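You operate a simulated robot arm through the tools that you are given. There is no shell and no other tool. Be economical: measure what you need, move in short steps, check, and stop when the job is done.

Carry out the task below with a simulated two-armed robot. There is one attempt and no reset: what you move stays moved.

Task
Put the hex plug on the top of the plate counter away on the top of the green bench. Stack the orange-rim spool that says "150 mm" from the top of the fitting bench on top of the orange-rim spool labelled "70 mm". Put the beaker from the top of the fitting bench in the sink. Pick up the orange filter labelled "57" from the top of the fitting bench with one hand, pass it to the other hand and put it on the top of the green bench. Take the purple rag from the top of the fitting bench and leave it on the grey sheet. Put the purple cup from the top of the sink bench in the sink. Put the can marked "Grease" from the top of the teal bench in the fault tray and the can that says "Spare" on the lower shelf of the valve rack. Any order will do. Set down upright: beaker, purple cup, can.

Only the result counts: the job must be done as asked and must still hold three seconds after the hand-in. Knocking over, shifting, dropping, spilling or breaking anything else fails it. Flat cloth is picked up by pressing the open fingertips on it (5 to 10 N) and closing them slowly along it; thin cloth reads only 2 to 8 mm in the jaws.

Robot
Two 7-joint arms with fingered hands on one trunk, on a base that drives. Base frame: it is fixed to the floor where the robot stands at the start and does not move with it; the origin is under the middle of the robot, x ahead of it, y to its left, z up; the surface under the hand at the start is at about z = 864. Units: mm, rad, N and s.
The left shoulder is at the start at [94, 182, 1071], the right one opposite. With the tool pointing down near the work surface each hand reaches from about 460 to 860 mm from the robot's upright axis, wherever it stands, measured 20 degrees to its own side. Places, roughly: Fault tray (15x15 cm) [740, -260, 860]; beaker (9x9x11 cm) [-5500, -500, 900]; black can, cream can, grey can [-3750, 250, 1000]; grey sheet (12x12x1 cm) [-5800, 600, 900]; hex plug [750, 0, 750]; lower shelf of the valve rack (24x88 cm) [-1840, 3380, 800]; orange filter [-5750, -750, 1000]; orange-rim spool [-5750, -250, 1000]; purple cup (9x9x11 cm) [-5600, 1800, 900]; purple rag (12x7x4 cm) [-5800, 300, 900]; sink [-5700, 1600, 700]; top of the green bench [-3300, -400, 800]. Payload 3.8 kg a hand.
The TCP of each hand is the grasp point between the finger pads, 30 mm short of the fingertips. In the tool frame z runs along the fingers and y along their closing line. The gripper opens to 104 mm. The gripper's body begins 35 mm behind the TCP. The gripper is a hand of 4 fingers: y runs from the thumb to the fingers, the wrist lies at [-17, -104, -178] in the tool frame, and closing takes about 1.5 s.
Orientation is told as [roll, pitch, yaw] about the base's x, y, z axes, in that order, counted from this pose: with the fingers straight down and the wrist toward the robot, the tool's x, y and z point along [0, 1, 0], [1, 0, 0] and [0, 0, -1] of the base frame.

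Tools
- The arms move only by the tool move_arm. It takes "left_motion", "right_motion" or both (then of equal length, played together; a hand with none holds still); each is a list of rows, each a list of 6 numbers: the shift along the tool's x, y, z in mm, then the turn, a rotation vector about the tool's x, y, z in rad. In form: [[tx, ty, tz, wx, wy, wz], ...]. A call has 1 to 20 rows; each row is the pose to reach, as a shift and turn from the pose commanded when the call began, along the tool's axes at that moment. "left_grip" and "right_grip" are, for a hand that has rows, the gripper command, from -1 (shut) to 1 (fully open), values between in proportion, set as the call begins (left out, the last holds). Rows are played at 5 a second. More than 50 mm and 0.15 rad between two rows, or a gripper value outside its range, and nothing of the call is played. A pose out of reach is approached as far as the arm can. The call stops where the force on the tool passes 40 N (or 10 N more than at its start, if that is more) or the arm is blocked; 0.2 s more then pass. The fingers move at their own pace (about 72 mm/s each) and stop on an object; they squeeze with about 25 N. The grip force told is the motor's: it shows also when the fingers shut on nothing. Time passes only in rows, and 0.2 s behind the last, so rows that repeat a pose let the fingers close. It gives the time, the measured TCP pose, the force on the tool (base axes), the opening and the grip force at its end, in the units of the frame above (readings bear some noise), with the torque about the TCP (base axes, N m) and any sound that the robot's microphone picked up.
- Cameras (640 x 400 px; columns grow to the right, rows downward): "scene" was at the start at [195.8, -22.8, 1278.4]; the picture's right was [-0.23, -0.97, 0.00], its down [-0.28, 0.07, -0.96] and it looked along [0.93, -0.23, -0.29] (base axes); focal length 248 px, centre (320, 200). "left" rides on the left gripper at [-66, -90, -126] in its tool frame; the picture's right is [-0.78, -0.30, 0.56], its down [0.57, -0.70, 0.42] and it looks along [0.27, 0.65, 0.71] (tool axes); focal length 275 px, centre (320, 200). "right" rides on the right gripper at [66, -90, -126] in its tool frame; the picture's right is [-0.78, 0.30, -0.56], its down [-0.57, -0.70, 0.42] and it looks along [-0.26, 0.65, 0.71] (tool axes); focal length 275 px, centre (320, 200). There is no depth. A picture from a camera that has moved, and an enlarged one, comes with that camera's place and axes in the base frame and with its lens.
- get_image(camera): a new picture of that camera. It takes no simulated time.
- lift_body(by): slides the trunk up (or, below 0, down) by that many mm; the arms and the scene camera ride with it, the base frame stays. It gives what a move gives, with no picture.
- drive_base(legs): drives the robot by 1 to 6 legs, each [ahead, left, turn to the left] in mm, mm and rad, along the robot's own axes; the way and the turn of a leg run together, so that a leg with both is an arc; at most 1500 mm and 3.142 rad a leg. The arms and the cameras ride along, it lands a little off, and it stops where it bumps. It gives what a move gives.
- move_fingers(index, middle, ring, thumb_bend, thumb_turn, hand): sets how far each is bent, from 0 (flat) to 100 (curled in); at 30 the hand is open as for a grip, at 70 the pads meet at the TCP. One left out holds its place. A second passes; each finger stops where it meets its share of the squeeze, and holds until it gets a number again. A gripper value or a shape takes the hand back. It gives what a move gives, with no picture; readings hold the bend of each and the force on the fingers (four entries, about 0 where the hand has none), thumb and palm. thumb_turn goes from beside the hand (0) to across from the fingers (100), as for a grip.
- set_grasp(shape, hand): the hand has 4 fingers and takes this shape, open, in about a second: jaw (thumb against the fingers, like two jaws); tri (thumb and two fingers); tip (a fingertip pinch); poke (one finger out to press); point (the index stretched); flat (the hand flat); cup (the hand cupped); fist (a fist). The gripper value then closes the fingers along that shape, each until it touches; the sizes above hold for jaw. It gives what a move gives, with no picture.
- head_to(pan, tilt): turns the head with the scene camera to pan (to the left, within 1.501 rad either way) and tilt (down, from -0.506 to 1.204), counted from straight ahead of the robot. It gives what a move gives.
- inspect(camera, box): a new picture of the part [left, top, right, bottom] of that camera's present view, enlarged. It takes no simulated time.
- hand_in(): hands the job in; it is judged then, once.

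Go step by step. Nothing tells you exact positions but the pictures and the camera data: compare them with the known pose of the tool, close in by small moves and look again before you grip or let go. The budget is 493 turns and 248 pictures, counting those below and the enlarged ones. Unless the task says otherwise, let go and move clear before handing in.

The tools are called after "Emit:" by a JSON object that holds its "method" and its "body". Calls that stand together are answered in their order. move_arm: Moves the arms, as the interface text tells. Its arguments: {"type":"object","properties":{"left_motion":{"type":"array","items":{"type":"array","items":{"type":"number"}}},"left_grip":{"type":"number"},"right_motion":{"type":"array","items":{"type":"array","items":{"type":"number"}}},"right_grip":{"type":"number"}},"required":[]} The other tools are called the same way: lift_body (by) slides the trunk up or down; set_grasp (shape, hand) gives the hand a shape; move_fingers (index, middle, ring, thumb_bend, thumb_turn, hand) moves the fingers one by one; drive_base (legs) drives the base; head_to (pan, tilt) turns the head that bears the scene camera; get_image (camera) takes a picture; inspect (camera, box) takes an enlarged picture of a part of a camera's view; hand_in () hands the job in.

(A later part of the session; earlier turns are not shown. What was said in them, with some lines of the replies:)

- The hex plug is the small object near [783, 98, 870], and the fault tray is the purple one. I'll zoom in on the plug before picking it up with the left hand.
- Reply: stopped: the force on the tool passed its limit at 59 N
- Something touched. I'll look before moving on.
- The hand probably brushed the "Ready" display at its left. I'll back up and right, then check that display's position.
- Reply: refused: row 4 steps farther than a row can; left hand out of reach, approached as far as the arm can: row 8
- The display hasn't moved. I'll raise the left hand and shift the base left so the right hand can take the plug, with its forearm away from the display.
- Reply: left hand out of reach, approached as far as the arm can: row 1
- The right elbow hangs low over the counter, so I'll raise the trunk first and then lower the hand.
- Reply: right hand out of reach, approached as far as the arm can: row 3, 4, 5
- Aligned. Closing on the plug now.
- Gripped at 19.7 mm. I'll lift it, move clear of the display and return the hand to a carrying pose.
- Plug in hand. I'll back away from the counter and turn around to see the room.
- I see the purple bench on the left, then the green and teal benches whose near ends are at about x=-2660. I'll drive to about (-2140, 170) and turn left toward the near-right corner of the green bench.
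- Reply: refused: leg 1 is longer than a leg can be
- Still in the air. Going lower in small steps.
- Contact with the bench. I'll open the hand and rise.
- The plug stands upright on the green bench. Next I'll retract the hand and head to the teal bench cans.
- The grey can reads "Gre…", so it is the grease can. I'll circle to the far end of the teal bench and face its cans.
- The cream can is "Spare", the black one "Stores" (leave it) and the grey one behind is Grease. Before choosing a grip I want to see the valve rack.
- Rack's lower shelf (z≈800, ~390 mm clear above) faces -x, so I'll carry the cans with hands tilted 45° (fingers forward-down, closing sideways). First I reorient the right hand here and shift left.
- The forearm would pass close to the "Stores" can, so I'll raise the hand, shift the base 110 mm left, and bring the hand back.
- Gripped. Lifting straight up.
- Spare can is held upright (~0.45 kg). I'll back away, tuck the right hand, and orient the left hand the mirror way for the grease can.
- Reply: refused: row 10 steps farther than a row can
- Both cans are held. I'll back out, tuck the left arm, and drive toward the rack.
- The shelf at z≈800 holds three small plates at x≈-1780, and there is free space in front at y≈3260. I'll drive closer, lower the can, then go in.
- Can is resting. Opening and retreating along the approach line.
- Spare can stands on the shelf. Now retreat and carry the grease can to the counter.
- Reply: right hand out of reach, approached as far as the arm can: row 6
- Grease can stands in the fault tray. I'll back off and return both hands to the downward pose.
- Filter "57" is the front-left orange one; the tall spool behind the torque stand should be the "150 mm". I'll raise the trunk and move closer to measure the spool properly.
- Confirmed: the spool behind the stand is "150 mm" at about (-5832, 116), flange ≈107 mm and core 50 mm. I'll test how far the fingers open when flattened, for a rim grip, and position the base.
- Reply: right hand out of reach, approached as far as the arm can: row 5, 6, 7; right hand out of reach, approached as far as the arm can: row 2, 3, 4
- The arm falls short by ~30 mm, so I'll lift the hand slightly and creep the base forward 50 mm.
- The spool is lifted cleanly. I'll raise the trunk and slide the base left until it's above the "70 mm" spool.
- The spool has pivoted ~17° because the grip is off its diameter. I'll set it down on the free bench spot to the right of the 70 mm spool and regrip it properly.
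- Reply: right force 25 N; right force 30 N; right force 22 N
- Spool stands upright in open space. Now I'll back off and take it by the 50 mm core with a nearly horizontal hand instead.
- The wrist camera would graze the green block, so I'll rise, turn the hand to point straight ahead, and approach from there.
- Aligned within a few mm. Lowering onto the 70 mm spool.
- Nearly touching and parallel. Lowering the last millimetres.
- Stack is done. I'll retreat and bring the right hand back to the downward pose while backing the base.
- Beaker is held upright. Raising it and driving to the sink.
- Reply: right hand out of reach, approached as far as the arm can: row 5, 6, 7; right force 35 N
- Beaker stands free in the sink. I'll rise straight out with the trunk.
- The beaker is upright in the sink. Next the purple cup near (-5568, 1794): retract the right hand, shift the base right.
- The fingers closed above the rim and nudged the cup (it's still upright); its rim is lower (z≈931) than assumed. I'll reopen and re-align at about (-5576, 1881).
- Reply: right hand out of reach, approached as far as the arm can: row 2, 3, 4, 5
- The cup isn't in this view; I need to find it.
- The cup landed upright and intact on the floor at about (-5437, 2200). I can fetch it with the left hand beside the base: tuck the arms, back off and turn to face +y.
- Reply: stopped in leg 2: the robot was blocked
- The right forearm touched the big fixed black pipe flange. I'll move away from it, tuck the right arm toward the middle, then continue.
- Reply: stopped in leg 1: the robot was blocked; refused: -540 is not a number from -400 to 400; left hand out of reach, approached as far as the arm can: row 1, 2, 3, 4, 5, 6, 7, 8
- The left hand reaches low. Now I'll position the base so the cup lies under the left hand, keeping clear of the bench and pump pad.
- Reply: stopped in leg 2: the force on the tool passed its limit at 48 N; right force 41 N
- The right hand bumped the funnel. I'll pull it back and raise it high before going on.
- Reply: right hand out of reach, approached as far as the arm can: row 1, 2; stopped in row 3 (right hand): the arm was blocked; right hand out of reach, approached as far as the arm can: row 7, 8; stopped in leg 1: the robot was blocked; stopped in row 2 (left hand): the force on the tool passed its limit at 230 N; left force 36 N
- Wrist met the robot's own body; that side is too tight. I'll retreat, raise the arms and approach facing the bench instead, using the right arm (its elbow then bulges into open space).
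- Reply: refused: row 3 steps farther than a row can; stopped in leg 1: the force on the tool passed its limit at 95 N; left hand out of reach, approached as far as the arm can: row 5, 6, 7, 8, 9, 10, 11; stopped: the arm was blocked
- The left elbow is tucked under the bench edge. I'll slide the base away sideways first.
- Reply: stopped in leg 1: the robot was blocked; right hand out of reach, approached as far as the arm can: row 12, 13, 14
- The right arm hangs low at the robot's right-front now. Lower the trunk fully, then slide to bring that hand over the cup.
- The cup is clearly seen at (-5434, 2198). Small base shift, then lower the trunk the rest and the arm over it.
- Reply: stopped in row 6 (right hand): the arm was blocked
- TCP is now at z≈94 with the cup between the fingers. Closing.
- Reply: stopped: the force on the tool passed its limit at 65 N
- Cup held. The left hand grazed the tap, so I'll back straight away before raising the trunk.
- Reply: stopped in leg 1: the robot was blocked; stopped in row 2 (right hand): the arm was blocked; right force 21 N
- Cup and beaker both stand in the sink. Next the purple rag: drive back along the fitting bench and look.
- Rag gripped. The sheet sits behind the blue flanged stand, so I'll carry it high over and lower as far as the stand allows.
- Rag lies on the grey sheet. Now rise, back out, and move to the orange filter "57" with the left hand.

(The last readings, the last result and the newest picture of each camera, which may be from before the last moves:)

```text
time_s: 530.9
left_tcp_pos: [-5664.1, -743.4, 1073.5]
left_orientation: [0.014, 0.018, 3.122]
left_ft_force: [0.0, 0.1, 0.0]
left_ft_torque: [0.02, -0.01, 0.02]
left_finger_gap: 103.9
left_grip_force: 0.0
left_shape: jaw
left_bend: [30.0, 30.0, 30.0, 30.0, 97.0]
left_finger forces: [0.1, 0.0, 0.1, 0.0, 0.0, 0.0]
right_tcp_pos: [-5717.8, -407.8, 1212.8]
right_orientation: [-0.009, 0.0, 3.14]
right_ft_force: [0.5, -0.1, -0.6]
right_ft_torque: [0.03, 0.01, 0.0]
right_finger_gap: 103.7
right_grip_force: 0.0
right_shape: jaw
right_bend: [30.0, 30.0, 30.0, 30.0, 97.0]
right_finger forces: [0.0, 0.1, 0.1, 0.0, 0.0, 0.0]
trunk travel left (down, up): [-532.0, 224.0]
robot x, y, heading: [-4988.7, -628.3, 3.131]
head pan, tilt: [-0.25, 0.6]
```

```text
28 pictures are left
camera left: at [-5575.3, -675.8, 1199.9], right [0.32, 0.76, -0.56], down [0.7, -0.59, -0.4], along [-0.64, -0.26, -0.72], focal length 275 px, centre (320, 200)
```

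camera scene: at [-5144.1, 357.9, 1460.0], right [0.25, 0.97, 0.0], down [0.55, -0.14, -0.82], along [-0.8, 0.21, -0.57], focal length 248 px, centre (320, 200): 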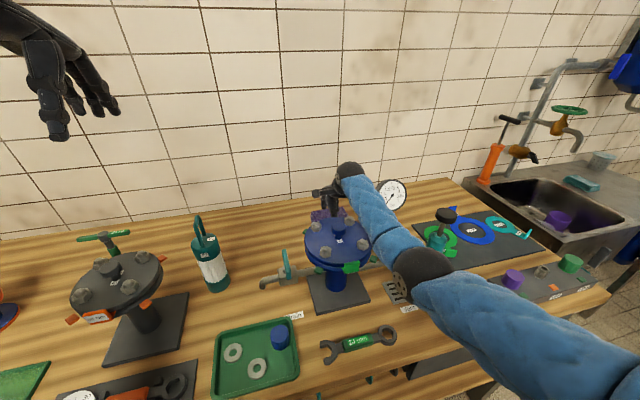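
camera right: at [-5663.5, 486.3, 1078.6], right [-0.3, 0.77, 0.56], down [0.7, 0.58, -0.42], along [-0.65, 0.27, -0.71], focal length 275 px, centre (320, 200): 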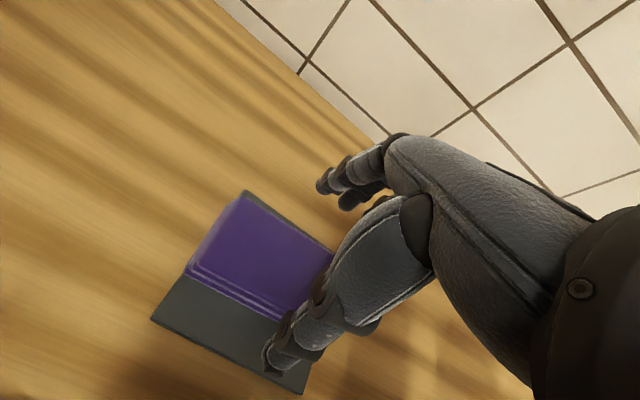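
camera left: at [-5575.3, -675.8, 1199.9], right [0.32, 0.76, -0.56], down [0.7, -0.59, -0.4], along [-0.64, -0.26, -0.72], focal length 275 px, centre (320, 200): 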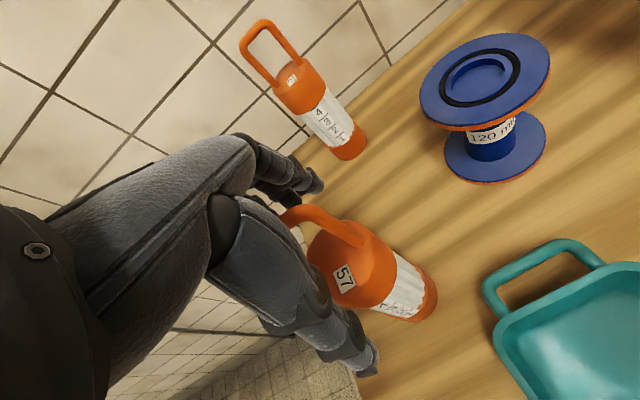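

Emit:
{"method": "move_arm", "body": {"left_motion": [[0, 0, 0, 0, 0, 0], [0, 0, 0, 0, 0, 0], [0, 0, 0, 0, 0, 0], [0, 0, 0, 0, 0, 0], [0, 0, 0, 0, 0, 0], [0, 0, 0, 0, 0, 0], [0, 0, 0, 0, 0, 0], [0, 0, 0, 0, 0, 0], [0, 0, -10, 0, 0, 0], [0, 0, -30, 0, 0, 0], [0, 0, -30, 0, 0, 0]], "left_grip": -1}}

Emit:
{"method": "get_image", "body": {"camera": "left"}}

```text
time_s: 533.3
left_tcp_pos: [-5664.3, -743.5, 1102.8]
left_orientation: [0.014, 0.018, 3.122]
left_ft_force: [0.2, 0.1, -2.1]
left_ft_torque: [0.02, 0.04, -0.02]
left_finger_gap: 0.0
left_grip_force: 25.3
left_shape: jaw
left_bend: [70.0, 70.0, 70.0, 50.0, 100.0]
left_finger forces: [0.8, 0.1, 0.4, 0.0, 1.7, 0.0]
right_tcp_pos: [-5716.1, -407.5, 1213.5]
right_orientation: [-0.009, 0.0, 3.138]
right_ft_force: [-0.5, -0.9, 0.2]
right_ft_torque: [-0.03, 0.01, 0.01]
right_finger_gap: 103.7
right_grip_force: 0.0
right_shape: jaw
right_bend: [30.0, 30.0, 30.0, 30.0, 97.0]
right_finger forces: [0.0, 0.1, 0.1, 0.0, 0.1, 0.0]
trunk travel left (down, up): [-532.0, 224.0]
robot x, y, heading: [-4989.5, -629.5, 3.131]
head pan, tilt: [-0.25, 0.6]
```

```text
27 pictures are left
camera left: at [-5575.8, -676.0, 1229.7], right [0.32, 0.76, -0.56], down [0.7, -0.59, -0.4], along [-0.64, -0.26, -0.72], focal length 275 px, centre (320, 200)
```

left: 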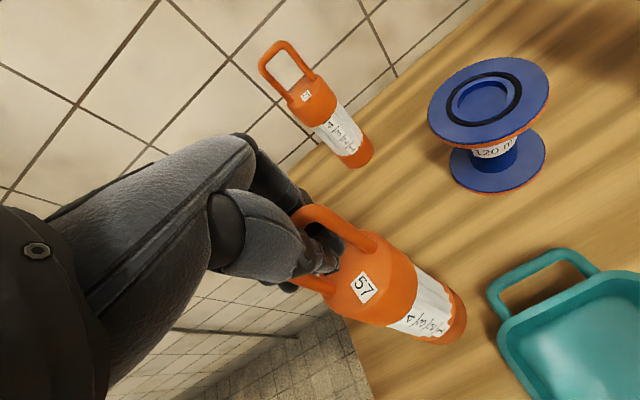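

The fingers closed through the handle loop, so the filter hangs securely on the left hand. I'll lift, back away from the bench and prepare the right hand for the hand-over.

Emit:
{"method": "move_arm", "body": {"left_motion": [[0, 0, -30, 0, 0, 0], [0, 0, -65, 0, 0, 0], [0, 0, -100, 0, 0, 0], [0, 0, -135, 0, 0, 0], [0, -10, -160, 0, 0, 0]]}}

Emit:
{"method": "drive_base", "body": {"legs": [[-500, 0, 0]]}}

Emit:
{"method": "move_arm", "body": {"right_motion": [[-10, -12, 0, 0, 0, -0.143], [-20, -24, 0, 0, 0, -0.286], [-30, -36, 0, 0, 0, -0.428], [-40, -48, 0, 0, 0, -0.571], [-50, -60, 0, 0, 0, -0.714], [-60, -72, 0, 0, 0, -0.857], [-70, -84, 0, 0, 0, -1.0], [-80, -96, 0, 0, 0, -1.143], [-90, -108, 0, 0, 0, -1.286], [-100, -120, 0, 0, 0, -1.428], [-110, -132, 0, 0, 0, -1.571]]}}

Emit:
{"method": "move_arm", "body": {"right_motion": [[0, 0, 5, 0, -0.131, 0], [0, 0, 10, 0, -0.262, 0], [0, 0, 15, 0, -0.393, 0], [0, 0, 20, 0, -0.524, 0], [0, 0, 25, 0, -0.655, 0], [0, 0, 30, 0, -0.785, 0], [0, 0, 35, 0, -0.916, 0], [0, 0, 40, 0, -1.047, 0], [0, 0, 45, 0, -1.178, 0], [0, 0, 50, 0, -1.309, 0]]}}

Emit:
{"method": "head_to", "body": {"pan": 0.05, "tilt": 0.45}}

Emit:
{"method": "get_image", "body": {"camera": "scene"}}

```text
time_s: 534.5
left_tcp_pos: [-5657.1, -740.6, 1263.6]
left_orientation: [0.014, 0.019, 3.122]
left_ft_force: [-0.7, 0.6, -1.5]
left_ft_torque: [0.01, 0.02, -0.02]
left_finger_gap: 0.0
left_grip_force: 24.8
left_shape: jaw
left_bend: [70.0, 70.0, 70.0, 50.0, 100.0]
left_finger forces: [0.7, 0.0, 0.3, 0.0, 1.3, 0.0]
right_tcp_pos: [-5716.7, -407.8, 1214.0]
right_orientation: [-0.012, -0.002, 3.138]
right_ft_force: [0.8, 0.4, 0.4]
right_ft_torque: [-0.01, -0.02, -0.01]
right_finger_gap: 103.8
right_grip_force: 0.1
right_shape: jaw
right_bend: [30.0, 30.0, 30.0, 30.0, 97.0]
right_finger forces: [0.1, 0.1, 0.0, 0.0, 0.0, 0.0]
trunk travel left (down, up): [-532.0, 224.0]
robot x, y, heading: [-4991.0, -629.3, 3.133]
head pan, tilt: [-0.25, 0.6]
```

```text
time_s: 537.5
left_tcp_pos: [-5158.3, -744.1, 1263.8]
left_orientation: [0.015, 0.016, 3.121]
left_ft_force: [-0.2, 0.6, -1.1]
left_ft_torque: [0.03, 0.06, -0.02]
left_finger_gap: 0.0
left_grip_force: 24.9
left_shape: jaw
left_bend: [70.0, 70.0, 70.0, 50.0, 100.0]
left_finger forces: [1.1, 0.0, 0.5, 0.0, 1.8, 0.0]
right_tcp_pos: [-5217.2, -411.3, 1212.4]
right_orientation: [-0.009, 0.0, 3.136]
right_ft_force: [0.2, 0.6, 0.6]
right_ft_torque: [0.03, 0.03, 0.02]
right_finger_gap: 103.6
right_grip_force: 0.0
right_shape: jaw
right_bend: [30.0, 30.0, 30.0, 30.0, 97.0]
right_finger forces: [0.0, 0.1, 0.0, 0.0, 0.1, 0.0]
trunk travel left (down, up): [-532.0, 224.0]
robot x, y, heading: [-4491.7, -630.6, 3.128]
head pan, tilt: [-0.25, 0.6]
```

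```text
time_s: 539.9
left_tcp_pos: [-5159.1, -746.1, 1263.2]
left_orientation: [0.014, 0.018, 3.121]
left_ft_force: [-0.9, -0.1, -1.1]
left_ft_torque: [-0.02, 0.02, 0.05]
left_finger_gap: 0.0
left_grip_force: 24.7
left_shape: jaw
left_bend: [70.0, 70.0, 70.0, 50.0, 100.0]
left_finger forces: [1.1, 0.0, 0.4, 0.0, 1.9, 0.0]
right_tcp_pos: [-5085.3, -301.3, 1213.6]
right_orientation: [-0.002, 0.01, -1.574]
right_ft_force: [0.1, -0.8, -0.1]
right_ft_torque: [-0.04, 0.01, 0.01]
right_finger_gap: 103.9
right_grip_force: 0.1
right_shape: jaw
right_bend: [30.0, 30.0, 30.0, 30.0, 97.0]
right_finger forces: [0.0, 0.0, 0.1, 0.0, 0.0, 0.0]
trunk travel left (down, up): [-532.0, 224.0]
robot x, y, heading: [-4490.5, -632.8, 3.13]
head pan, tilt: [-0.25, 0.6]
```

```text
time_s: 542.1
left_tcp_pos: [-5157.8, -743.5, 1263.7]
left_orientation: [0.016, 0.019, 3.122]
left_ft_force: [-0.1, 0.4, -1.4]
left_ft_torque: [-0.02, 0.02, 0.02]
left_finger_gap: 0.2
left_grip_force: 25.5
left_shape: jaw
left_bend: [70.0, 70.0, 70.0, 50.0, 100.0]
left_finger forces: [1.0, 0.0, 0.5, 0.0, 1.8, 0.0]
right_tcp_pos: [-5086.0, -300.2, 1165.1]
right_orientation: [-1.313, 0.009, -1.578]
right_ft_force: [-0.2, -0.5, -0.1]
right_ft_torque: [0.01, -0.02, 0.01]
right_finger_gap: 103.8
right_grip_force: 0.0
right_shape: jaw
right_bend: [30.0, 30.0, 30.0, 30.0, 97.0]
right_finger forces: [0.0, 0.0, 0.0, 0.0, 0.0, 0.1]
trunk travel left (down, up): [-532.0, 224.0]
robot x, y, heading: [-4494.8, -631.9, 3.129]
head pan, tilt: [-0.25, 0.6]
```

```text
time_s: 542.9
left_tcp_pos: [-5159.5, -743.6, 1264.0]
left_orientation: [0.013, 0.018, 3.121]
left_ft_force: [-0.4, 0.3, -1.4]
left_ft_torque: [0.01, 0.03, 0.0]
left_finger_gap: 0.0
left_grip_force: 25.1
left_shape: jaw
left_bend: [70.0, 70.0, 70.0, 50.0, 100.0]
left_finger forces: [0.9, 0.0, 0.5, 0.1, 1.8, 0.0]
right_tcp_pos: [-5085.4, -300.6, 1164.1]
right_orientation: [-1.309, 0.009, -1.577]
right_ft_force: [-0.3, -0.5, 0.7]
right_ft_torque: [0.03, 0.02, 0.03]
right_finger_gap: 103.6
right_grip_force: 0.1
right_shape: jaw
right_bend: [30.0, 30.0, 30.0, 30.0, 97.0]
right_finger forces: [0.0, 0.1, 0.0, 0.1, 0.1, 0.0]
trunk travel left (down, up): [-532.0, 224.0]
robot x, y, heading: [-4489.0, -630.0, 3.132]
head pan, tilt: [0.051, 0.45]
```

```text
26 pictures are left
camera scene: at [-4601.4, -634.4, 1573.9], right [-0.04, 1.0, 0.0], down [0.44, 0.02, -0.9], along [-0.9, -0.03, -0.44], focal length 248 px, centre (320, 200)
```

scene: 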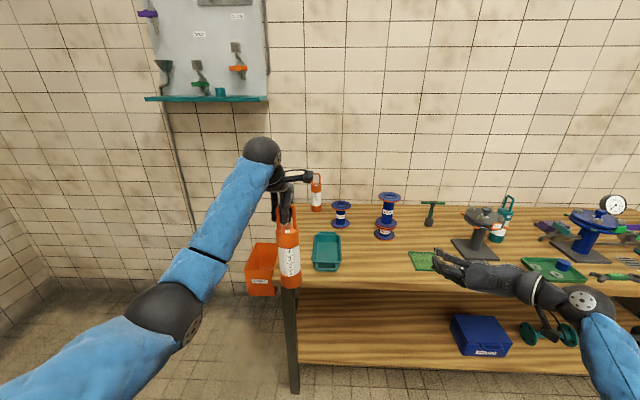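

Emit:
{"method": "move_arm", "body": {"left_motion": [[-15, 0, 0, 0, 0, 0], [-30, 0, 0, 0, 0, 0], [-45, 0, 0, 0, 0, 0], [-60, 0, 0, 0, 0, 0], [-75, 0, 0, 0, 0, 0], [-90, 0, 0, 0, 0, 0], [-105, 0, 0, 0, 0, 0], [-120, 0, 0, 0, 0, 0], [-120, 0, 0, 0, 0, 0]], "right_motion": [[12, 40, -7, 0, 0, 0], [24, 80, -13, 0, 0, 0], [36, 121, -20, 0, 0, 0], [48, 162, -26, 0, 0, 0], [60, 202, -33, 0, 0, 0], [72, 243, -39, 0, 0, 0], [84, 284, -46, 0, 0, 0], [96, 324, -52, 0, 0, 0], [96, 324, -52, 0, 0, 0]]}}

Emit:
{"method": "get_image", "body": {"camera": "scene"}}

Emit:
{"method": "get_image", "body": {"camera": "right"}}

```text
time_s: 544.9
left_tcp_pos: [-5156.7, -622.5, 1261.1]
left_orientation: [0.012, 0.018, 3.12]
left_ft_force: [-1.3, 0.9, -1.1]
left_ft_torque: [-0.03, 0.01, -0.03]
left_finger_gap: 0.1
left_grip_force: 25.2
left_shape: jaw
left_bend: [70.0, 70.0, 70.0, 50.0, 100.0]
left_finger forces: [1.1, 0.0, 0.7, 0.0, 2.1, 0.1]
right_tcp_pos: [-5011.4, -623.7, 1080.7]
right_orientation: [-1.309, 0.009, -1.578]
right_ft_force: [-0.5, -0.4, -0.7]
right_ft_torque: [0.0, 0.0, 0.04]
right_finger_gap: 103.7
right_grip_force: 0.1
right_shape: jaw
right_bend: [30.0, 30.0, 30.0, 30.0, 97.0]
right_finger forces: [0.0, 0.0, 0.0, 0.0, 0.0, 0.0]
trunk travel left (down, up): [-532.0, 224.0]
robot x, y, heading: [-4492.4, -632.2, 3.128]
head pan, tilt: [0.051, 0.45]
```

```text
25 pictures are left
camera scene: at [-4601.6, -634.1, 1574.0], right [-0.04, 1.0, 0.0], down [0.44, 0.02, -0.9], along [-0.9, -0.03, -0.44], focal length 248 px, centre (320, 200)
```

scene: 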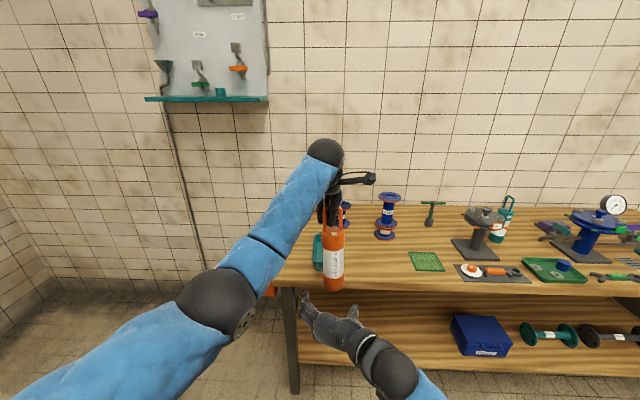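

```text
24 pictures are left
camera right: at [-4872.5, -534.4, 1051.1], right [0.34, -0.31, 0.89], down [-0.55, 0.7, 0.45], along [-0.76, -0.64, 0.07], focal length 275 px, centre (320, 200)
```

right: 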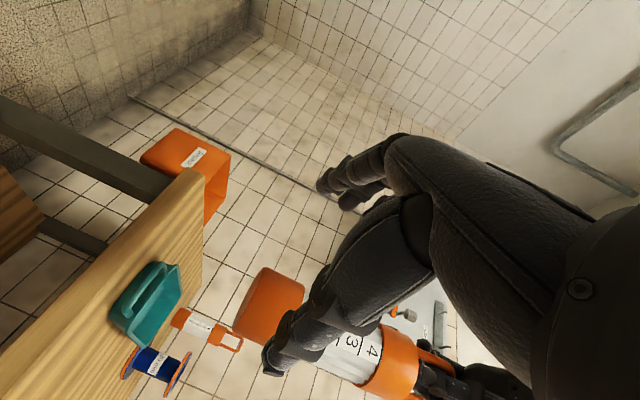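

Emit:
{"method": "move_arm", "body": {"right_motion": [[-38, -10, -10, 0, 0, 0], [-48, -10, 30, 0, 0, 0], [-58, -10, 68, 0, 0, 0], [-58, -10, 68, 0, 0, 0]]}}

Emit:
{"method": "get_image", "body": {"camera": "right"}}

```text
time_s: 545.9
left_tcp_pos: [-5156.3, -624.2, 1261.7]
left_orientation: [0.015, 0.017, 3.121]
left_ft_force: [0.1, -0.4, -1.6]
left_ft_torque: [-0.03, 0.05, -0.04]
left_finger_gap: 0.0
left_grip_force: 25.3
left_shape: jaw
left_bend: [70.0, 70.0, 70.0, 50.0, 100.0]
left_finger forces: [0.9, 0.0, 0.5, 0.0, 1.8, 0.1]
right_tcp_pos: [-5092.2, -613.2, 1120.4]
right_orientation: [-1.31, 0.009, -1.578]
right_ft_force: [-0.3, -0.9, 0.2]
right_ft_torque: [0.0, 0.0, 0.04]
right_finger_gap: 103.9
right_grip_force: 0.0
right_shape: jaw
right_bend: [30.0, 30.0, 30.0, 30.0, 97.0]
right_finger forces: [0.0, 0.0, 0.0, 0.1, 0.0, 0.1]
trunk travel left (down, up): [-532.0, 224.0]
robot x, y, heading: [-4493.2, -630.4, 3.129]
head pan, tilt: [0.051, 0.45]
```

```text
23 pictures are left
camera right: at [-4953.2, -523.8, 1090.0], right [0.34, -0.31, 0.89], down [-0.55, 0.7, 0.45], along [-0.76, -0.64, 0.07], focal length 275 px, centre (320, 200)
```

right: 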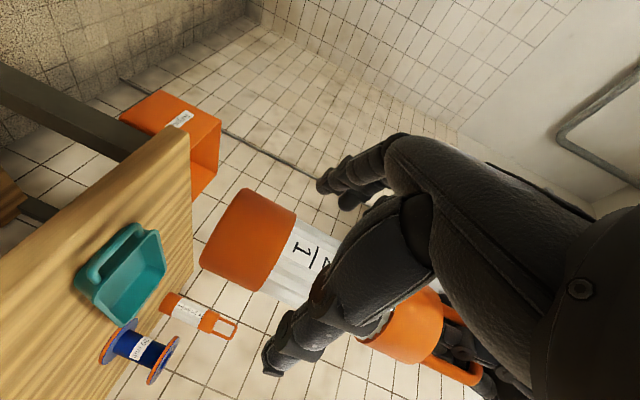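

Emit:
{"method": "move_arm", "body": {"right_motion": [[-4, 2, 15, 0, 0, 0], [-8, 2, 30, 0, 0, 0], [-11, 2, 40, 0, 0, 0], [-11, 2, 40, 0, 0, 0]]}}

Emit:
{"method": "get_image", "body": {"camera": "right"}}

```text
time_s: 546.9
left_tcp_pos: [-5156.9, -623.9, 1261.0]
left_orientation: [0.014, 0.018, 3.122]
left_ft_force: [-0.2, 0.6, -1.4]
left_ft_torque: [0.0, 0.01, 0.0]
left_finger_gap: 0.0
left_grip_force: 24.9
left_shape: jaw
left_bend: [70.0, 70.0, 70.0, 50.0, 100.0]
left_finger forces: [1.1, 0.0, 0.6, 0.0, 1.9, 0.1]
right_tcp_pos: [-5135.2, -617.0, 1120.1]
right_orientation: [-1.311, 0.009, -1.577]
right_ft_force: [0.4, -1.3, 0.3]
right_ft_torque: [0.02, 0.02, 0.02]
right_finger_gap: 103.7
right_grip_force: 0.1
right_shape: jaw
right_bend: [30.0, 30.0, 30.0, 30.0, 97.0]
right_finger forces: [0.1, 0.0, 0.0, 0.0, 0.1, 0.0]
trunk travel left (down, up): [-532.0, 224.0]
robot x, y, heading: [-4491.1, -627.9, 3.134]
head pan, tilt: [0.051, 0.45]
```

```text
22 pictures are left
camera right: at [-4996.2, -526.2, 1090.4], right [0.34, -0.31, 0.89], down [-0.55, 0.7, 0.45], along [-0.76, -0.65, 0.07], focal length 275 px, centre (320, 200)
```

right: 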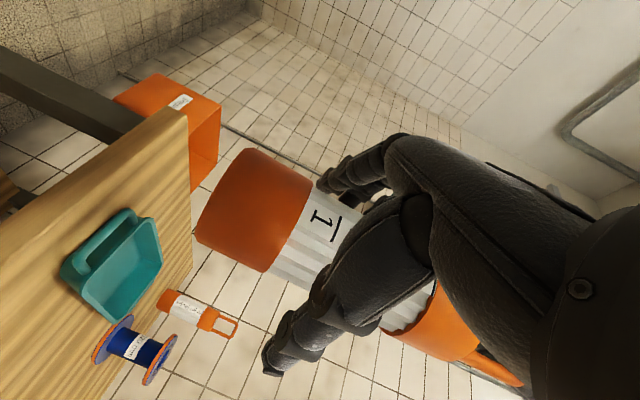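

Emit:
{"method": "move_arm", "body": {"right_motion": [[0, 0, 0, 0, 0, 0], [0, 0, 0, 0, 0, 0], [0, 0, 0, 0, 0, 0], [0, 0, 0, 0, 0, 0], [0, 0, 0, 0, 0, 0], [0, 0, 0, 0, 0, 0], [0, 0, 0, 0, 0, 0], [0, 0, 0, 0, 0, 0]], "right_grip": -1}}

Emit:
{"method": "get_image", "body": {"camera": "right"}}

```text
time_s: 548.7
left_tcp_pos: [-5158.1, -623.7, 1262.7]
left_orientation: [0.015, 0.018, 3.121]
left_ft_force: [1.1, 0.6, -1.4]
left_ft_torque: [-0.01, 0.0, 0.01]
left_finger_gap: 0.2
left_grip_force: 25.0
left_shape: jaw
left_bend: [70.0, 70.0, 70.0, 50.0, 100.0]
left_finger forces: [1.2, 0.0, 0.2, 0.0, 1.7, 0.1]
right_tcp_pos: [-5133.9, -615.9, 1121.6]
right_orientation: [-1.308, 0.011, -1.577]
right_ft_force: [0.4, -0.8, -0.3]
right_ft_torque: [0.12, -0.02, -0.02]
right_finger_gap: 46.2
right_grip_force: 24.8
right_shape: jaw
right_bend: [74.0, 48.0, 43.0, 71.0, 100.0]
right_finger forces: [12.5, 7.1, 2.9, 0.1, 22.8, 0.1]
trunk travel left (down, up): [-532.0, 224.0]
robot x, y, heading: [-4489.7, -631.6, 3.132]
head pan, tilt: [0.051, 0.45]
```

```text
21 pictures are left
camera right: at [-4996.1, -526.0, 1090.1], right [0.34, -0.31, 0.89], down [-0.55, 0.7, 0.45], along [-0.76, -0.65, 0.07], focal length 275 px, centre (320, 200)
```

right: 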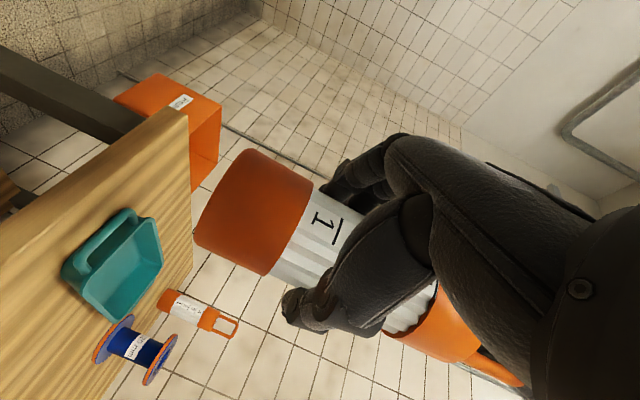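

Right hand has the body. Opening the left hand and drawing it upward.

Emit:
{"method": "move_arm", "body": {"left_motion": [[0, 0, 0, 0, 0, 0], [0, 0, 0, 0, 0, 0], [0, 0, 0, 0, 0, 0], [0, 0, 0, 0, 0, 0], [0, 0, 0, 0, 0, 0], [0, 0, 0, 0, 0, 0]], "left_grip": 1}}

Emit:
{"method": "get_image", "body": {"camera": "left"}}

```text
time_s: 550.1
left_tcp_pos: [-5157.4, -624.6, 1261.9]
left_orientation: [0.015, 0.017, 3.12]
left_ft_force: [-0.1, 0.2, 0.4]
left_ft_torque: [0.02, -0.01, -0.03]
left_finger_gap: 103.5
left_grip_force: 0.0
left_shape: jaw
left_bend: [30.0, 30.0, 30.0, 30.0, 97.0]
left_finger forces: [0.0, 0.1, 0.0, 0.0, 0.0, 0.0]
right_tcp_pos: [-5134.0, -615.8, 1120.5]
right_orientation: [-1.31, 0.01, -1.577]
right_ft_force: [0.1, -0.3, -0.1]
right_ft_torque: [0.0, 0.0, 0.01]
right_finger_gap: 46.1
right_grip_force: 24.9
right_shape: jaw
right_bend: [74.0, 48.0, 44.0, 71.0, 99.0]
right_finger forces: [12.3, 6.7, 3.0, 0.0, 23.1, 0.0]
trunk travel left (down, up): [-532.0, 224.0]
robot x, y, heading: [-4492.1, -627.5, 3.128]
head pan, tilt: [0.051, 0.45]
```

```text
20 pictures are left
camera left: at [-5068.5, -557.3, 1388.0], right [0.32, 0.76, -0.56], down [0.7, -0.59, -0.4], along [-0.64, -0.26, -0.72], focal length 275 px, centre (320, 200)
```

left: 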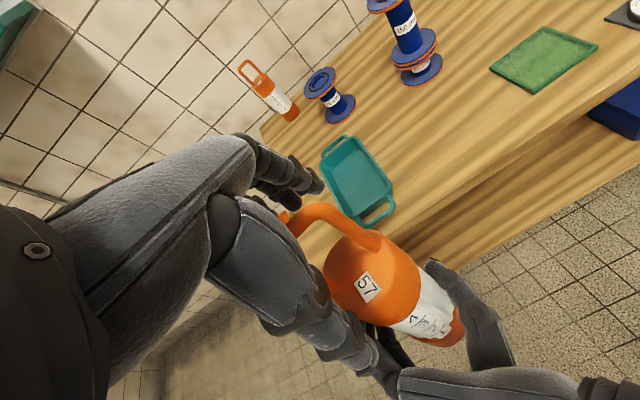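

Emit:
{"method": "move_arm", "body": {"left_motion": [[0, 0, -30, 0, 0, 0], [0, 0, -65, 0, 0, 0], [0, 0, -100, 0, 0, 0], [20, 0, -130, 0, 0, 0], [50, 0, -150, 0, 0, 0], [85, 0, -165, 0, 0, 0], [120, 0, -175, 0, 0, 0]]}}

Emit:
{"method": "get_image", "body": {"camera": "scene"}}

```text
time_s: 551.7
left_tcp_pos: [-5162.6, -743.7, 1439.1]
left_orientation: [0.014, 0.017, 3.119]
left_ft_force: [0.1, 0.5, -0.1]
left_ft_torque: [0.01, 0.0, 0.02]
left_finger_gap: 103.6
left_grip_force: 0.2
left_shape: jaw
left_bend: [30.0, 30.0, 30.0, 30.0, 97.0]
left_finger forces: [0.1, 0.0, 0.0, 0.1, 0.0, 0.0]
right_tcp_pos: [-5134.4, -616.7, 1120.9]
right_orientation: [-1.308, 0.011, -1.576]
right_ft_force: [0.1, 0.2, 0.5]
right_ft_torque: [0.0, 0.01, -0.01]
right_finger_gap: 46.5
right_grip_force: 25.1
right_shape: jaw
right_bend: [74.0, 48.0, 44.0, 71.0, 99.0]
right_finger forces: [12.4, 6.6, 2.9, 0.0, 23.1, 0.0]
trunk travel left (down, up): [-532.0, 224.0]
robot x, y, heading: [-4491.9, -632.7, 3.13]
head pan, tilt: [0.051, 0.45]
```

```text
19 pictures are left
camera scene: at [-4601.6, -635.9, 1573.9], right [-0.04, 1.0, 0.0], down [0.44, 0.02, -0.9], along [-0.9, -0.03, -0.44], focal length 248 px, centre (320, 200)
```

scene: 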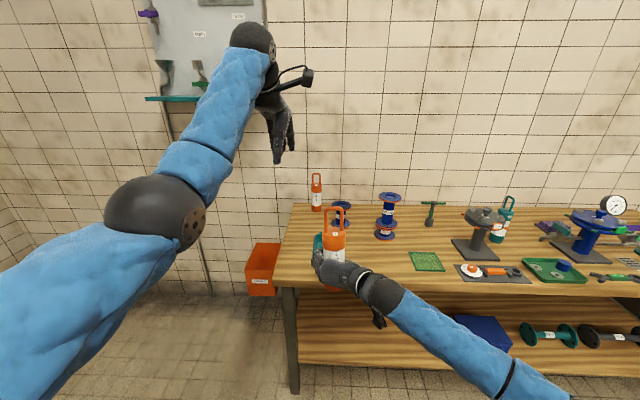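

Hand-over complete. Turn around to face the green bench and line up over its free left part.

Emit:
{"method": "drive_base", "body": {"legs": [[0, 0, 3.14], [-40, 400, 0]]}}

Emit:
{"method": "head_to", "body": {"pan": 0.0, "tilt": 0.6}}

Emit:
{"method": "get_image", "body": {"camera": "scene"}}

```text
time_s: 561.5
left_tcp_pos: [-3848.4, -119.9, 1438.9]
left_orientation: [0.014, 0.016, -0.033]
left_ft_force: [1.0, 0.4, -0.6]
left_ft_torque: [0.0, -0.03, -0.02]
left_finger_gap: 103.8
left_grip_force: 0.0
left_shape: jaw
left_bend: [30.0, 30.0, 30.0, 30.0, 97.0]
left_finger forces: [0.1, 0.0, 0.1, 0.0, 0.0, 0.0]
right_tcp_pos: [-3876.7, -245.0, 1120.2]
right_orientation: [-1.308, 0.011, 1.554]
right_ft_force: [-1.1, 0.6, -0.8]
right_ft_torque: [-0.01, 0.0, 0.0]
right_finger_gap: 45.9
right_grip_force: 25.1
right_shape: jaw
right_bend: [74.0, 48.0, 45.0, 71.0, 99.0]
right_finger forces: [12.3, 6.5, 3.0, 0.1, 22.9, 0.1]
trunk travel left (down, up): [-532.0, 224.0]
robot x, y, heading: [-4522.5, -221.0, -0.021]
head pan, tilt: [0.051, 0.45]
```

```text
time_s: 562.2
left_tcp_pos: [-3848.1, -119.1, 1438.0]
left_orientation: [0.015, 0.019, -0.029]
left_ft_force: [0.4, -0.3, 0.3]
left_ft_torque: [-0.01, -0.01, -0.03]
left_finger_gap: 103.6
left_grip_force: 0.1
left_shape: jaw
left_bend: [30.0, 30.0, 30.0, 30.0, 97.0]
left_finger forces: [0.0, 0.0, 0.0, 0.0, 0.0, 0.1]
right_tcp_pos: [-3875.9, -245.1, 1120.4]
right_orientation: [-1.31, 0.012, 1.555]
right_ft_force: [0.5, -0.7, -0.6]
right_ft_torque: [0.01, -0.01, 0.01]
right_finger_gap: 46.1
right_grip_force: 25.0
right_shape: jaw
right_bend: [74.0, 48.0, 45.0, 71.0, 99.0]
right_finger forces: [12.3, 6.6, 2.9, 0.0, 22.9, 0.1]
trunk travel left (down, up): [-532.0, 224.0]
robot x, y, heading: [-4527.4, -225.4, -0.023]
head pan, tilt: [0.0, 0.6]
```

```text
18 pictures are left
camera scene: at [-4415.4, -227.8, 1560.5], right [-0.02, -1.0, 0.0], down [-0.56, 0.01, -0.83], along [0.82, -0.02, -0.56], focal length 248 px, centre (320, 200)
```

scene: 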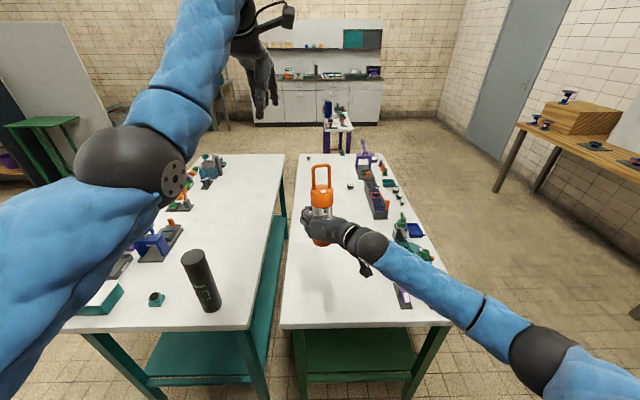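

Emit:
{"method": "lift_body", "body": {"by": -190}}

Emit:
{"method": "get_image", "body": {"camera": "right"}}

Emit:
{"method": "inspect", "body": {"camera": "scene", "box": [270, 160, 430, 300]}}

```text
time_s: 564.3
left_tcp_pos: [-3849.1, -120.5, 1248.9]
left_orientation: [0.013, 0.017, -0.031]
left_ft_force: [-0.6, 0.2, 0.8]
left_ft_torque: [0.02, -0.01, -0.01]
left_finger_gap: 103.6
left_grip_force: 0.1
left_shape: jaw
left_bend: [30.0, 30.0, 30.0, 30.0, 97.0]
left_finger forces: [0.1, 0.0, 0.0, 0.0, 0.1, 0.0]
right_tcp_pos: [-3878.4, -245.8, 930.4]
right_orientation: [-1.312, 0.011, 1.555]
right_ft_force: [-0.1, -0.5, -0.2]
right_ft_torque: [-0.01, 0.01, -0.01]
right_finger_gap: 46.0
right_grip_force: 24.6
right_shape: jaw
right_bend: [74.0, 48.0, 45.0, 71.0, 99.0]
right_finger forces: [12.4, 6.7, 2.9, 0.1, 22.9, 0.1]
trunk travel left (down, up): [-342.0, 414.0]
robot x, y, heading: [-4524.1, -226.3, -0.022]
head pan, tilt: [0.0, 0.6]
```

```text
17 pictures are left
camera right: at [-4017.5, -332.4, 900.7], right [-0.33, 0.31, 0.89], down [0.55, -0.71, 0.45], along [0.77, 0.64, 0.07], focal length 275 px, centre (320, 200)
```

right: 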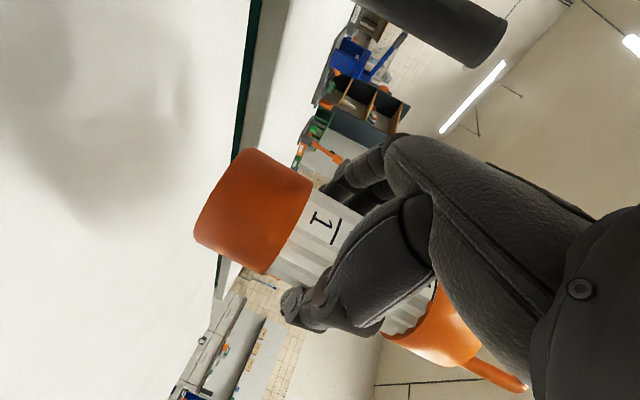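

```text
2.86 times, centred on (350, 230) of scene
camera zoom: at [-4376.1, -228.6, 1369.2], right [-0.02, -1.0, 0.0], down [-0.56, 0.01, -0.83], along [0.82, -0.02, -0.56], focal length 708 px, centre (234, 114)
```

zoom: 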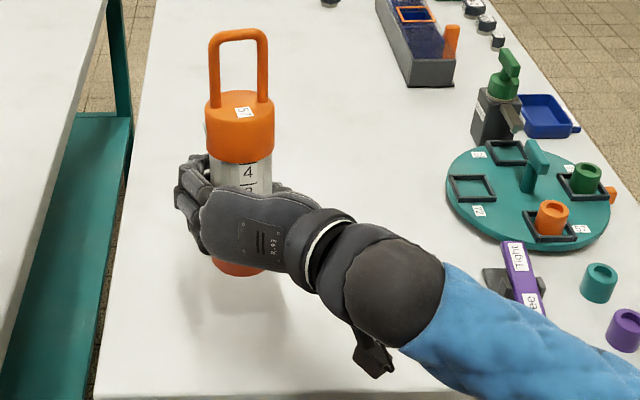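

Emit:
{"method": "move_arm", "body": {"right_motion": [[5, 0, 1.3, 0, 0, 0], [10, 0, 2.6, 0, 0, 0], [14, 0, 3.8, 0, 0, 0], [18, 0, 4.8, 0, 0, 0], [21, 0, 5.6, 0, 0, 0]]}}

Emit:
{"method": "get_image", "body": {"camera": "right"}}

```text
time_s: 565.5
left_tcp_pos: [-3847.2, -119.7, 1248.4]
left_orientation: [0.015, 0.016, -0.031]
left_ft_force: [0.1, -0.1, 0.4]
left_ft_torque: [-0.02, -0.02, 0.0]
left_finger_gap: 103.6
left_grip_force: 0.1
left_shape: jaw
left_bend: [30.0, 30.0, 30.0, 30.0, 97.0]
left_finger forces: [0.0, 0.1, 0.0, 0.1, 0.0, 0.0]
right_tcp_pos: [-3876.5, -244.1, 907.4]
right_orientation: [-1.307, 0.011, 1.554]
right_ft_force: [-0.1, -0.1, -0.4]
right_ft_torque: [0.0, 0.03, 0.0]
right_finger_gap: 46.3
right_grip_force: 24.3
right_shape: jaw
right_bend: [74.0, 48.0, 45.0, 71.0, 99.0]
right_finger forces: [12.3, 6.7, 2.9, 0.0, 22.8, 0.0]
trunk travel left (down, up): [-342.0, 414.0]
robot x, y, heading: [-4521.4, -221.7, -0.02]
head pan, tilt: [0.0, 0.6]
```

```text
15 pictures are left
camera right: at [-4017.5, -332.3, 877.8], right [-0.33, 0.31, 0.89], down [0.55, -0.71, 0.45], along [0.77, 0.64, 0.06], focal length 275 px, centre (320, 200)
```

right: 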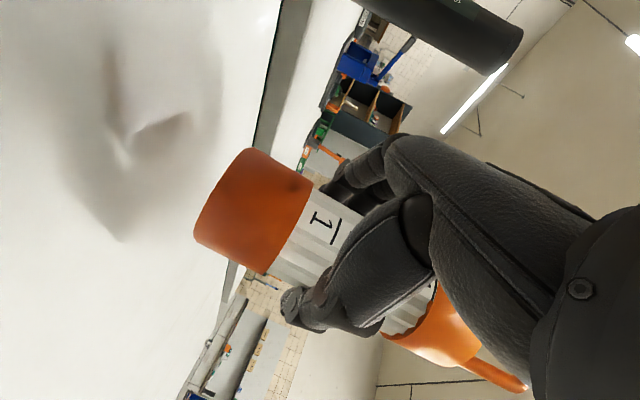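

Emit:
{"method": "move_arm", "body": {"right_motion": [[4, 0, 1, 0, 0, 0], [8, 0, 2.1, 0, 0, 0], [11, 0, 3, 0, 0, 0], [14, 0, 3.8, 0, 0, 0], [17, 0, 4.6, 0, 0, 0], [19, 0, 5.1, 0, 0, 0]]}}

```text
time_s: 566.9
left_tcp_pos: [-3847.8, -119.8, 1249.5]
left_orientation: [0.015, 0.018, -0.032]
left_ft_force: [0.0, 0.5, 0.0]
left_ft_torque: [0.04, 0.0, -0.01]
left_finger_gap: 103.9
left_grip_force: 0.2
left_shape: jaw
left_bend: [30.0, 30.0, 30.0, 30.0, 97.0]
left_finger forces: [0.0, 0.0, 0.0, 0.0, 0.0, 0.1]
right_tcp_pos: [-3877.1, -245.9, 888.1]
right_orientation: [-1.308, 0.01, 1.557]
right_ft_force: [-0.1, -0.7, 1.6]
right_ft_torque: [-0.01, 0.03, -0.02]
right_finger_gap: 46.0
right_grip_force: 24.9
right_shape: jaw
right_bend: [74.0, 48.0, 45.0, 71.0, 99.0]
right_finger forces: [12.3, 6.6, 2.9, 0.1, 23.0, 0.1]
trunk travel left (down, up): [-342.0, 414.0]
robot x, y, heading: [-4522.9, -226.0, -0.021]
head pan, tilt: [0.0, 0.6]
```

Emit:
{"method": "move_arm", "body": {"right_motion": [[2, 0, 0.5, 0, 0, 0], [4, 0, 1.1, 0, 0, 0], [6, 0, 1.6, 0, 0, 0], [8, 0, 2.1, 0, 0, 0], [10, 0, 2.7, 0, 0, 0]]}}

Emit:
{"method": "get_image", "body": {"camera": "right"}}

```text
time_s: 568.1
left_tcp_pos: [-3847.0, -119.8, 1247.9]
left_orientation: [0.014, 0.015, -0.031]
left_ft_force: [0.0, -0.7, 0.4]
left_ft_torque: [0.0, 0.0, 0.0]
left_finger_gap: 103.7
left_grip_force: 0.1
left_shape: jaw
left_bend: [30.0, 30.0, 30.0, 30.0, 97.0]
left_finger forces: [0.0, 0.1, 0.0, 0.0, 0.0, 0.0]
right_tcp_pos: [-3876.3, -246.3, 879.3]
right_orientation: [-1.31, 0.011, 1.555]
right_ft_force: [0.0, 0.1, 0.0]
right_ft_torque: [0.0, 0.02, 0.01]
right_finger_gap: 46.1
right_grip_force: 25.0
right_shape: jaw
right_bend: [74.0, 48.0, 45.0, 71.0, 99.0]
right_finger forces: [12.3, 6.7, 2.9, 0.0, 22.9, 0.0]
trunk travel left (down, up): [-342.0, 414.0]
robot x, y, heading: [-4521.2, -225.7, -0.023]
head pan, tilt: [0.0, 0.6]
```

```text
14 pictures are left
camera right: at [-4017.5, -332.8, 848.3], right [-0.33, 0.31, 0.89], down [0.55, -0.71, 0.45], along [0.77, 0.64, 0.07], focal length 275 px, centre (320, 200)
```

right: 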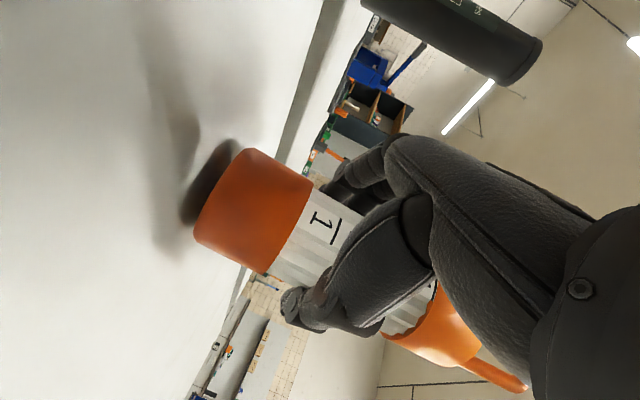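

Emit:
{"method": "move_arm", "body": {"right_motion": [[3, 0, 0.8, 0, 0, 0], [5, 0, 1.3, 0, 0, 0], [7, 0, 1.9, 0, 0, 0], [9, 0, 2.4, 0, 0, 0], [11, 0, 2.9, 0, 0, 0], [13, 0, 3.5, 0, 0, 0]]}}

```text
time_s: 569.5
left_tcp_pos: [-3850.3, -121.0, 1250.4]
left_orientation: [0.013, 0.017, -0.033]
left_ft_force: [0.2, 0.5, 0.7]
left_ft_torque: [0.01, -0.02, -0.01]
left_finger_gap: 103.6
left_grip_force: 0.1
left_shape: jaw
left_bend: [30.0, 30.0, 30.0, 30.0, 97.0]
left_finger forces: [0.0, 0.0, 0.0, 0.0, 0.0, 0.0]
right_tcp_pos: [-3877.6, -245.9, 867.7]
right_orientation: [-1.315, 0.007, 1.557]
right_ft_force: [-1.8, -3.3, 18.7]
right_ft_torque: [0.22, -0.29, -0.03]
right_finger_gap: 45.5
right_grip_force: 24.9
right_shape: jaw
right_bend: [74.0, 49.0, 45.0, 71.0, 100.0]
right_finger forces: [13.3, 6.3, 2.8, 0.0, 25.6, 0.0]
trunk travel left (down, up): [-342.0, 414.0]
robot x, y, heading: [-4520.2, -222.3, -0.022]
head pan, tilt: [0.0, 0.6]
```

Contact. I'll relieve the push slightly and open the fingers.

Emit:
{"method": "move_arm", "body": {"right_motion": [[-3, 0, -0.8, 0, 0, 0], [-3, 0, -0.8, 0, 0, 0]]}}

Emit:
{"method": "move_fingers", "body": {"hand": "right", "index": 34, "middle": 34, "ring": 34, "thumb_bend": 34}}

Emit:
{"method": "get_image", "body": {"camera": "right"}}

```text
time_s: 570.1
left_tcp_pos: [-3850.8, -119.9, 1248.3]
left_orientation: [0.014, 0.016, -0.032]
left_ft_force: [1.0, 0.7, 0.1]
left_ft_torque: [0.01, 0.02, 0.02]
left_finger_gap: 103.4
left_grip_force: 0.1
left_shape: jaw
left_bend: [30.0, 30.0, 30.0, 30.0, 97.0]
left_finger forces: [0.0, 0.0, 0.0, 0.0, 0.1, 0.0]
right_tcp_pos: [-3878.9, -246.9, 868.8]
right_orientation: [-1.31, 0.01, 1.553]
right_ft_force: [-0.6, -2.3, 13.3]
right_ft_torque: [0.14, -0.28, -0.07]
right_finger_gap: 45.8
right_grip_force: 24.6
right_shape: jaw
right_bend: [74.0, 49.0, 46.0, 71.0, 100.0]
right_finger forces: [13.5, 6.1, 2.9, 0.0, 25.9, 0.0]
trunk travel left (down, up): [-342.0, 414.0]
robot x, y, heading: [-4521.2, -224.7, -0.023]
head pan, tilt: [0.0, 0.6]
```

```text
time_s: 571.1
left_tcp_pos: [-3848.0, -119.8, 1248.7]
left_orientation: [0.014, 0.018, -0.031]
left_ft_force: [0.5, 0.2, 0.0]
left_ft_torque: [-0.02, 0.0, 0.01]
left_finger_gap: 103.7
left_grip_force: 0.0
left_shape: jaw
left_bend: [30.0, 30.0, 30.0, 30.0, 97.0]
left_finger forces: [0.0, 0.0, 0.0, 0.0, 0.0, 0.1]
right_tcp_pos: [-3877.3, -246.1, 868.0]
right_orientation: [-1.308, 0.01, 1.556]
right_ft_force: [-0.9, 0.3, 0.1]
right_ft_torque: [0.01, 0.0, -0.02]
right_finger_gap: 71.8
right_grip_force: 0.4
right_shape: fingers
right_bend: [52.0, 34.0, 34.0, 34.0, 100.0]
right_finger forces: [0.2, 0.0, 0.1, 0.1, 0.0, 0.1]
trunk travel left (down, up): [-342.0, 414.0]
robot x, y, heading: [-4524.4, -223.6, -0.023]
head pan, tilt: [0.0, 0.6]
```

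```text
13 pictures are left
camera right: at [-4017.5, -333.3, 837.8], right [-0.33, 0.31, 0.89], down [0.55, -0.71, 0.45], along [0.77, 0.64, 0.06], focal length 275 px, centre (320, 200)
```

right: 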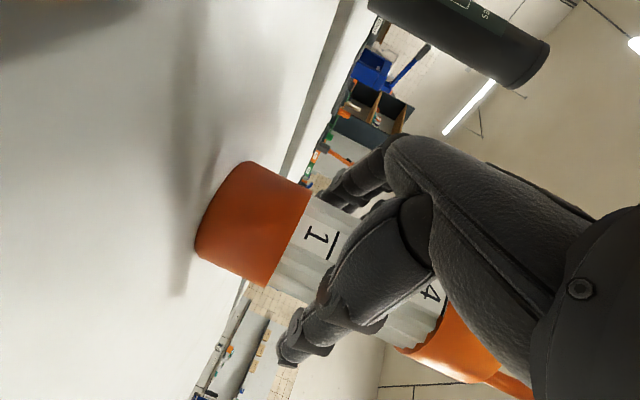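

Emit:
{"method": "move_fingers", "body": {"hand": "right", "index": 26, "middle": 28, "ring": 28, "thumb_bend": 28}}

Emit:
{"method": "move_arm", "body": {"right_motion": [[4, 0, -15, 0, 0, 0], [10, 0, -40, 0, 0, 0], [18, 0, -75, 0, 0, 0], [27, 0, -110, 0, 0, 0], [36, 0, -145, 0, 0, 0]]}}

Emit:
{"method": "get_image", "body": {"camera": "scene"}}

```text
time_s: 572.1
left_tcp_pos: [-3847.2, -119.9, 1247.7]
left_orientation: [0.014, 0.017, -0.032]
left_ft_force: [0.8, -0.3, -0.3]
left_ft_torque: [0.03, 0.04, -0.02]
left_finger_gap: 103.8
left_grip_force: 0.1
left_shape: jaw
left_bend: [30.0, 30.0, 30.0, 30.0, 97.0]
left_finger forces: [0.0, 0.0, 0.0, 0.0, 0.0, 0.0]
right_tcp_pos: [-3877.2, -246.7, 868.0]
right_orientation: [-1.309, 0.011, 1.556]
right_ft_force: [-0.2, 0.1, -0.7]
right_ft_torque: [0.01, 0.0, 0.01]
right_finger_gap: 111.6
right_grip_force: 0.1
right_shape: fingers
right_bend: [26.0, 28.0, 28.0, 28.0, 100.0]
right_finger forces: [0.0, 0.0, 0.0, 0.1, 0.1, 0.0]
trunk travel left (down, up): [-342.0, 414.0]
robot x, y, heading: [-4519.0, -225.1, -0.016]
head pan, tilt: [0.0, 0.6]
```

```text
time_s: 573.3
left_tcp_pos: [-3848.1, -118.9, 1249.0]
left_orientation: [0.014, 0.016, -0.031]
left_ft_force: [0.3, 0.2, 0.1]
left_ft_torque: [0.01, -0.04, -0.02]
left_finger_gap: 103.8
left_grip_force: 0.2
left_shape: jaw
left_bend: [30.0, 30.0, 30.0, 30.0, 97.0]
left_finger forces: [0.0, 0.0, 0.0, 0.0, 0.0, 0.0]
right_tcp_pos: [-4028.3, -243.5, 871.4]
right_orientation: [-1.311, 0.01, 1.554]
right_ft_force: [0.0, -0.6, -0.6]
right_ft_torque: [0.0, -0.03, 0.01]
right_finger_gap: 111.4
right_grip_force: 0.0
right_shape: fingers
right_bend: [26.0, 28.0, 28.0, 28.0, 100.0]
right_finger forces: [0.0, 0.0, 0.0, 0.0, 0.0, 0.0]
trunk travel left (down, up): [-342.0, 414.0]
robot x, y, heading: [-4520.8, -225.8, -0.025]
head pan, tilt: [0.0, 0.6]
```

```text
12 pictures are left
camera scene: at [-4376.5, -228.7, 1369.2], right [-0.02, -1.0, 0.0], down [-0.56, 0.01, -0.83], along [0.83, -0.02, -0.56], focal length 248 px, centre (320, 200)
```

scene: 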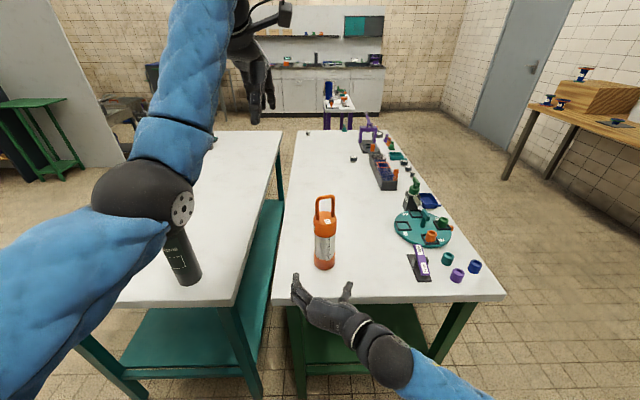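

Filter stands on the green bench. I'll move clear and hand in.

Emit:
{"method": "drive_base", "body": {"legs": [[-200, 0, 0]]}}

Emit:
{"method": "get_image", "body": {"camera": "scene"}}

```text
time_s: 574.9
left_tcp_pos: [-4049.7, -114.9, 1248.6]
left_orientation: [0.014, 0.016, -0.03]
left_ft_force: [-0.1, -0.1, 0.9]
left_ft_torque: [0.03, -0.01, -0.01]
left_finger_gap: 103.6
left_grip_force: 0.1
left_shape: jaw
left_bend: [30.0, 30.0, 30.0, 30.0, 97.0]
left_finger forces: [0.0, 0.0, 0.1, 0.0, 0.0, 0.0]
right_tcp_pos: [-4229.3, -239.6, 871.3]
right_orientation: [-1.31, 0.01, 1.555]
right_ft_force: [-0.5, 0.0, 0.2]
right_ft_torque: [-0.02, -0.01, 0.0]
right_finger_gap: 111.5
right_grip_force: 0.0
right_shape: fingers
right_bend: [26.0, 28.0, 28.0, 28.0, 100.0]
right_finger forces: [0.0, 0.0, 0.0, 0.0, 0.1, 0.1]
trunk travel left (down, up): [-342.0, 414.0]
robot x, y, heading: [-4724.1, -222.2, -0.024]
head pan, tilt: [0.0, 0.6]
```

```text
11 pictures are left
camera scene: at [-4578.1, -224.2, 1369.3], right [-0.02, -1.0, 0.0], down [-0.56, 0.01, -0.83], along [0.83, -0.02, -0.56], focal length 248 px, centre (320, 200)
```

scene: 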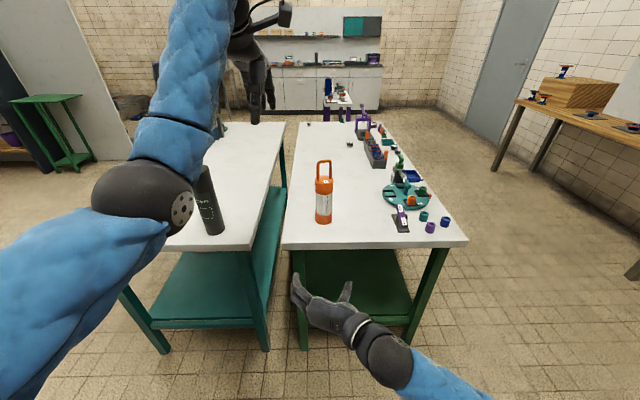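

Each item was last seen where it belongs, and both hands are empty and clear, so I'm handing in.

Emit:
{"method": "hand_in", "body": {}}

```text
The job is handed in.
```

I handed the job in with every item at its asked place when I last saw it, but the purple cup fell on the way and I bumped some fixed equipment. The result message did not say whether it passed.

- **Hex plug:** standing on the green bench.
- **150 mm spool:** stacked on the 70 mm spool. I set it down on the fitting bench once to regrip it before stacking.
- **Beaker:** upright in the sink with its liquid.
- **Purple cup:** upright in the sink. My first grip missed and the cup fell to the floor. It landed upright with no visible damage, and I picked it up from there.
- **Filter "57":** picked up by the left hand, passed to the right hand, and standing on the green bench.
- **Purple rag:** on the grey sheet. I let it go about 4 cm above the sheet because the blue flanged stand was in the way, and it landed flat.
- **Cans:** "Grease" is upright in the fault tray and "Spare" is upright on the lower shelf of the valve rack.

**Contacts:** the arms touched the black pipe flange, the drain funnel, the tap and the edge of the sink bench. The left arm also hit something at the plate counter early on, most likely the "Ready" display. None of these looked moved or damaged in the pictures I took afterwards.
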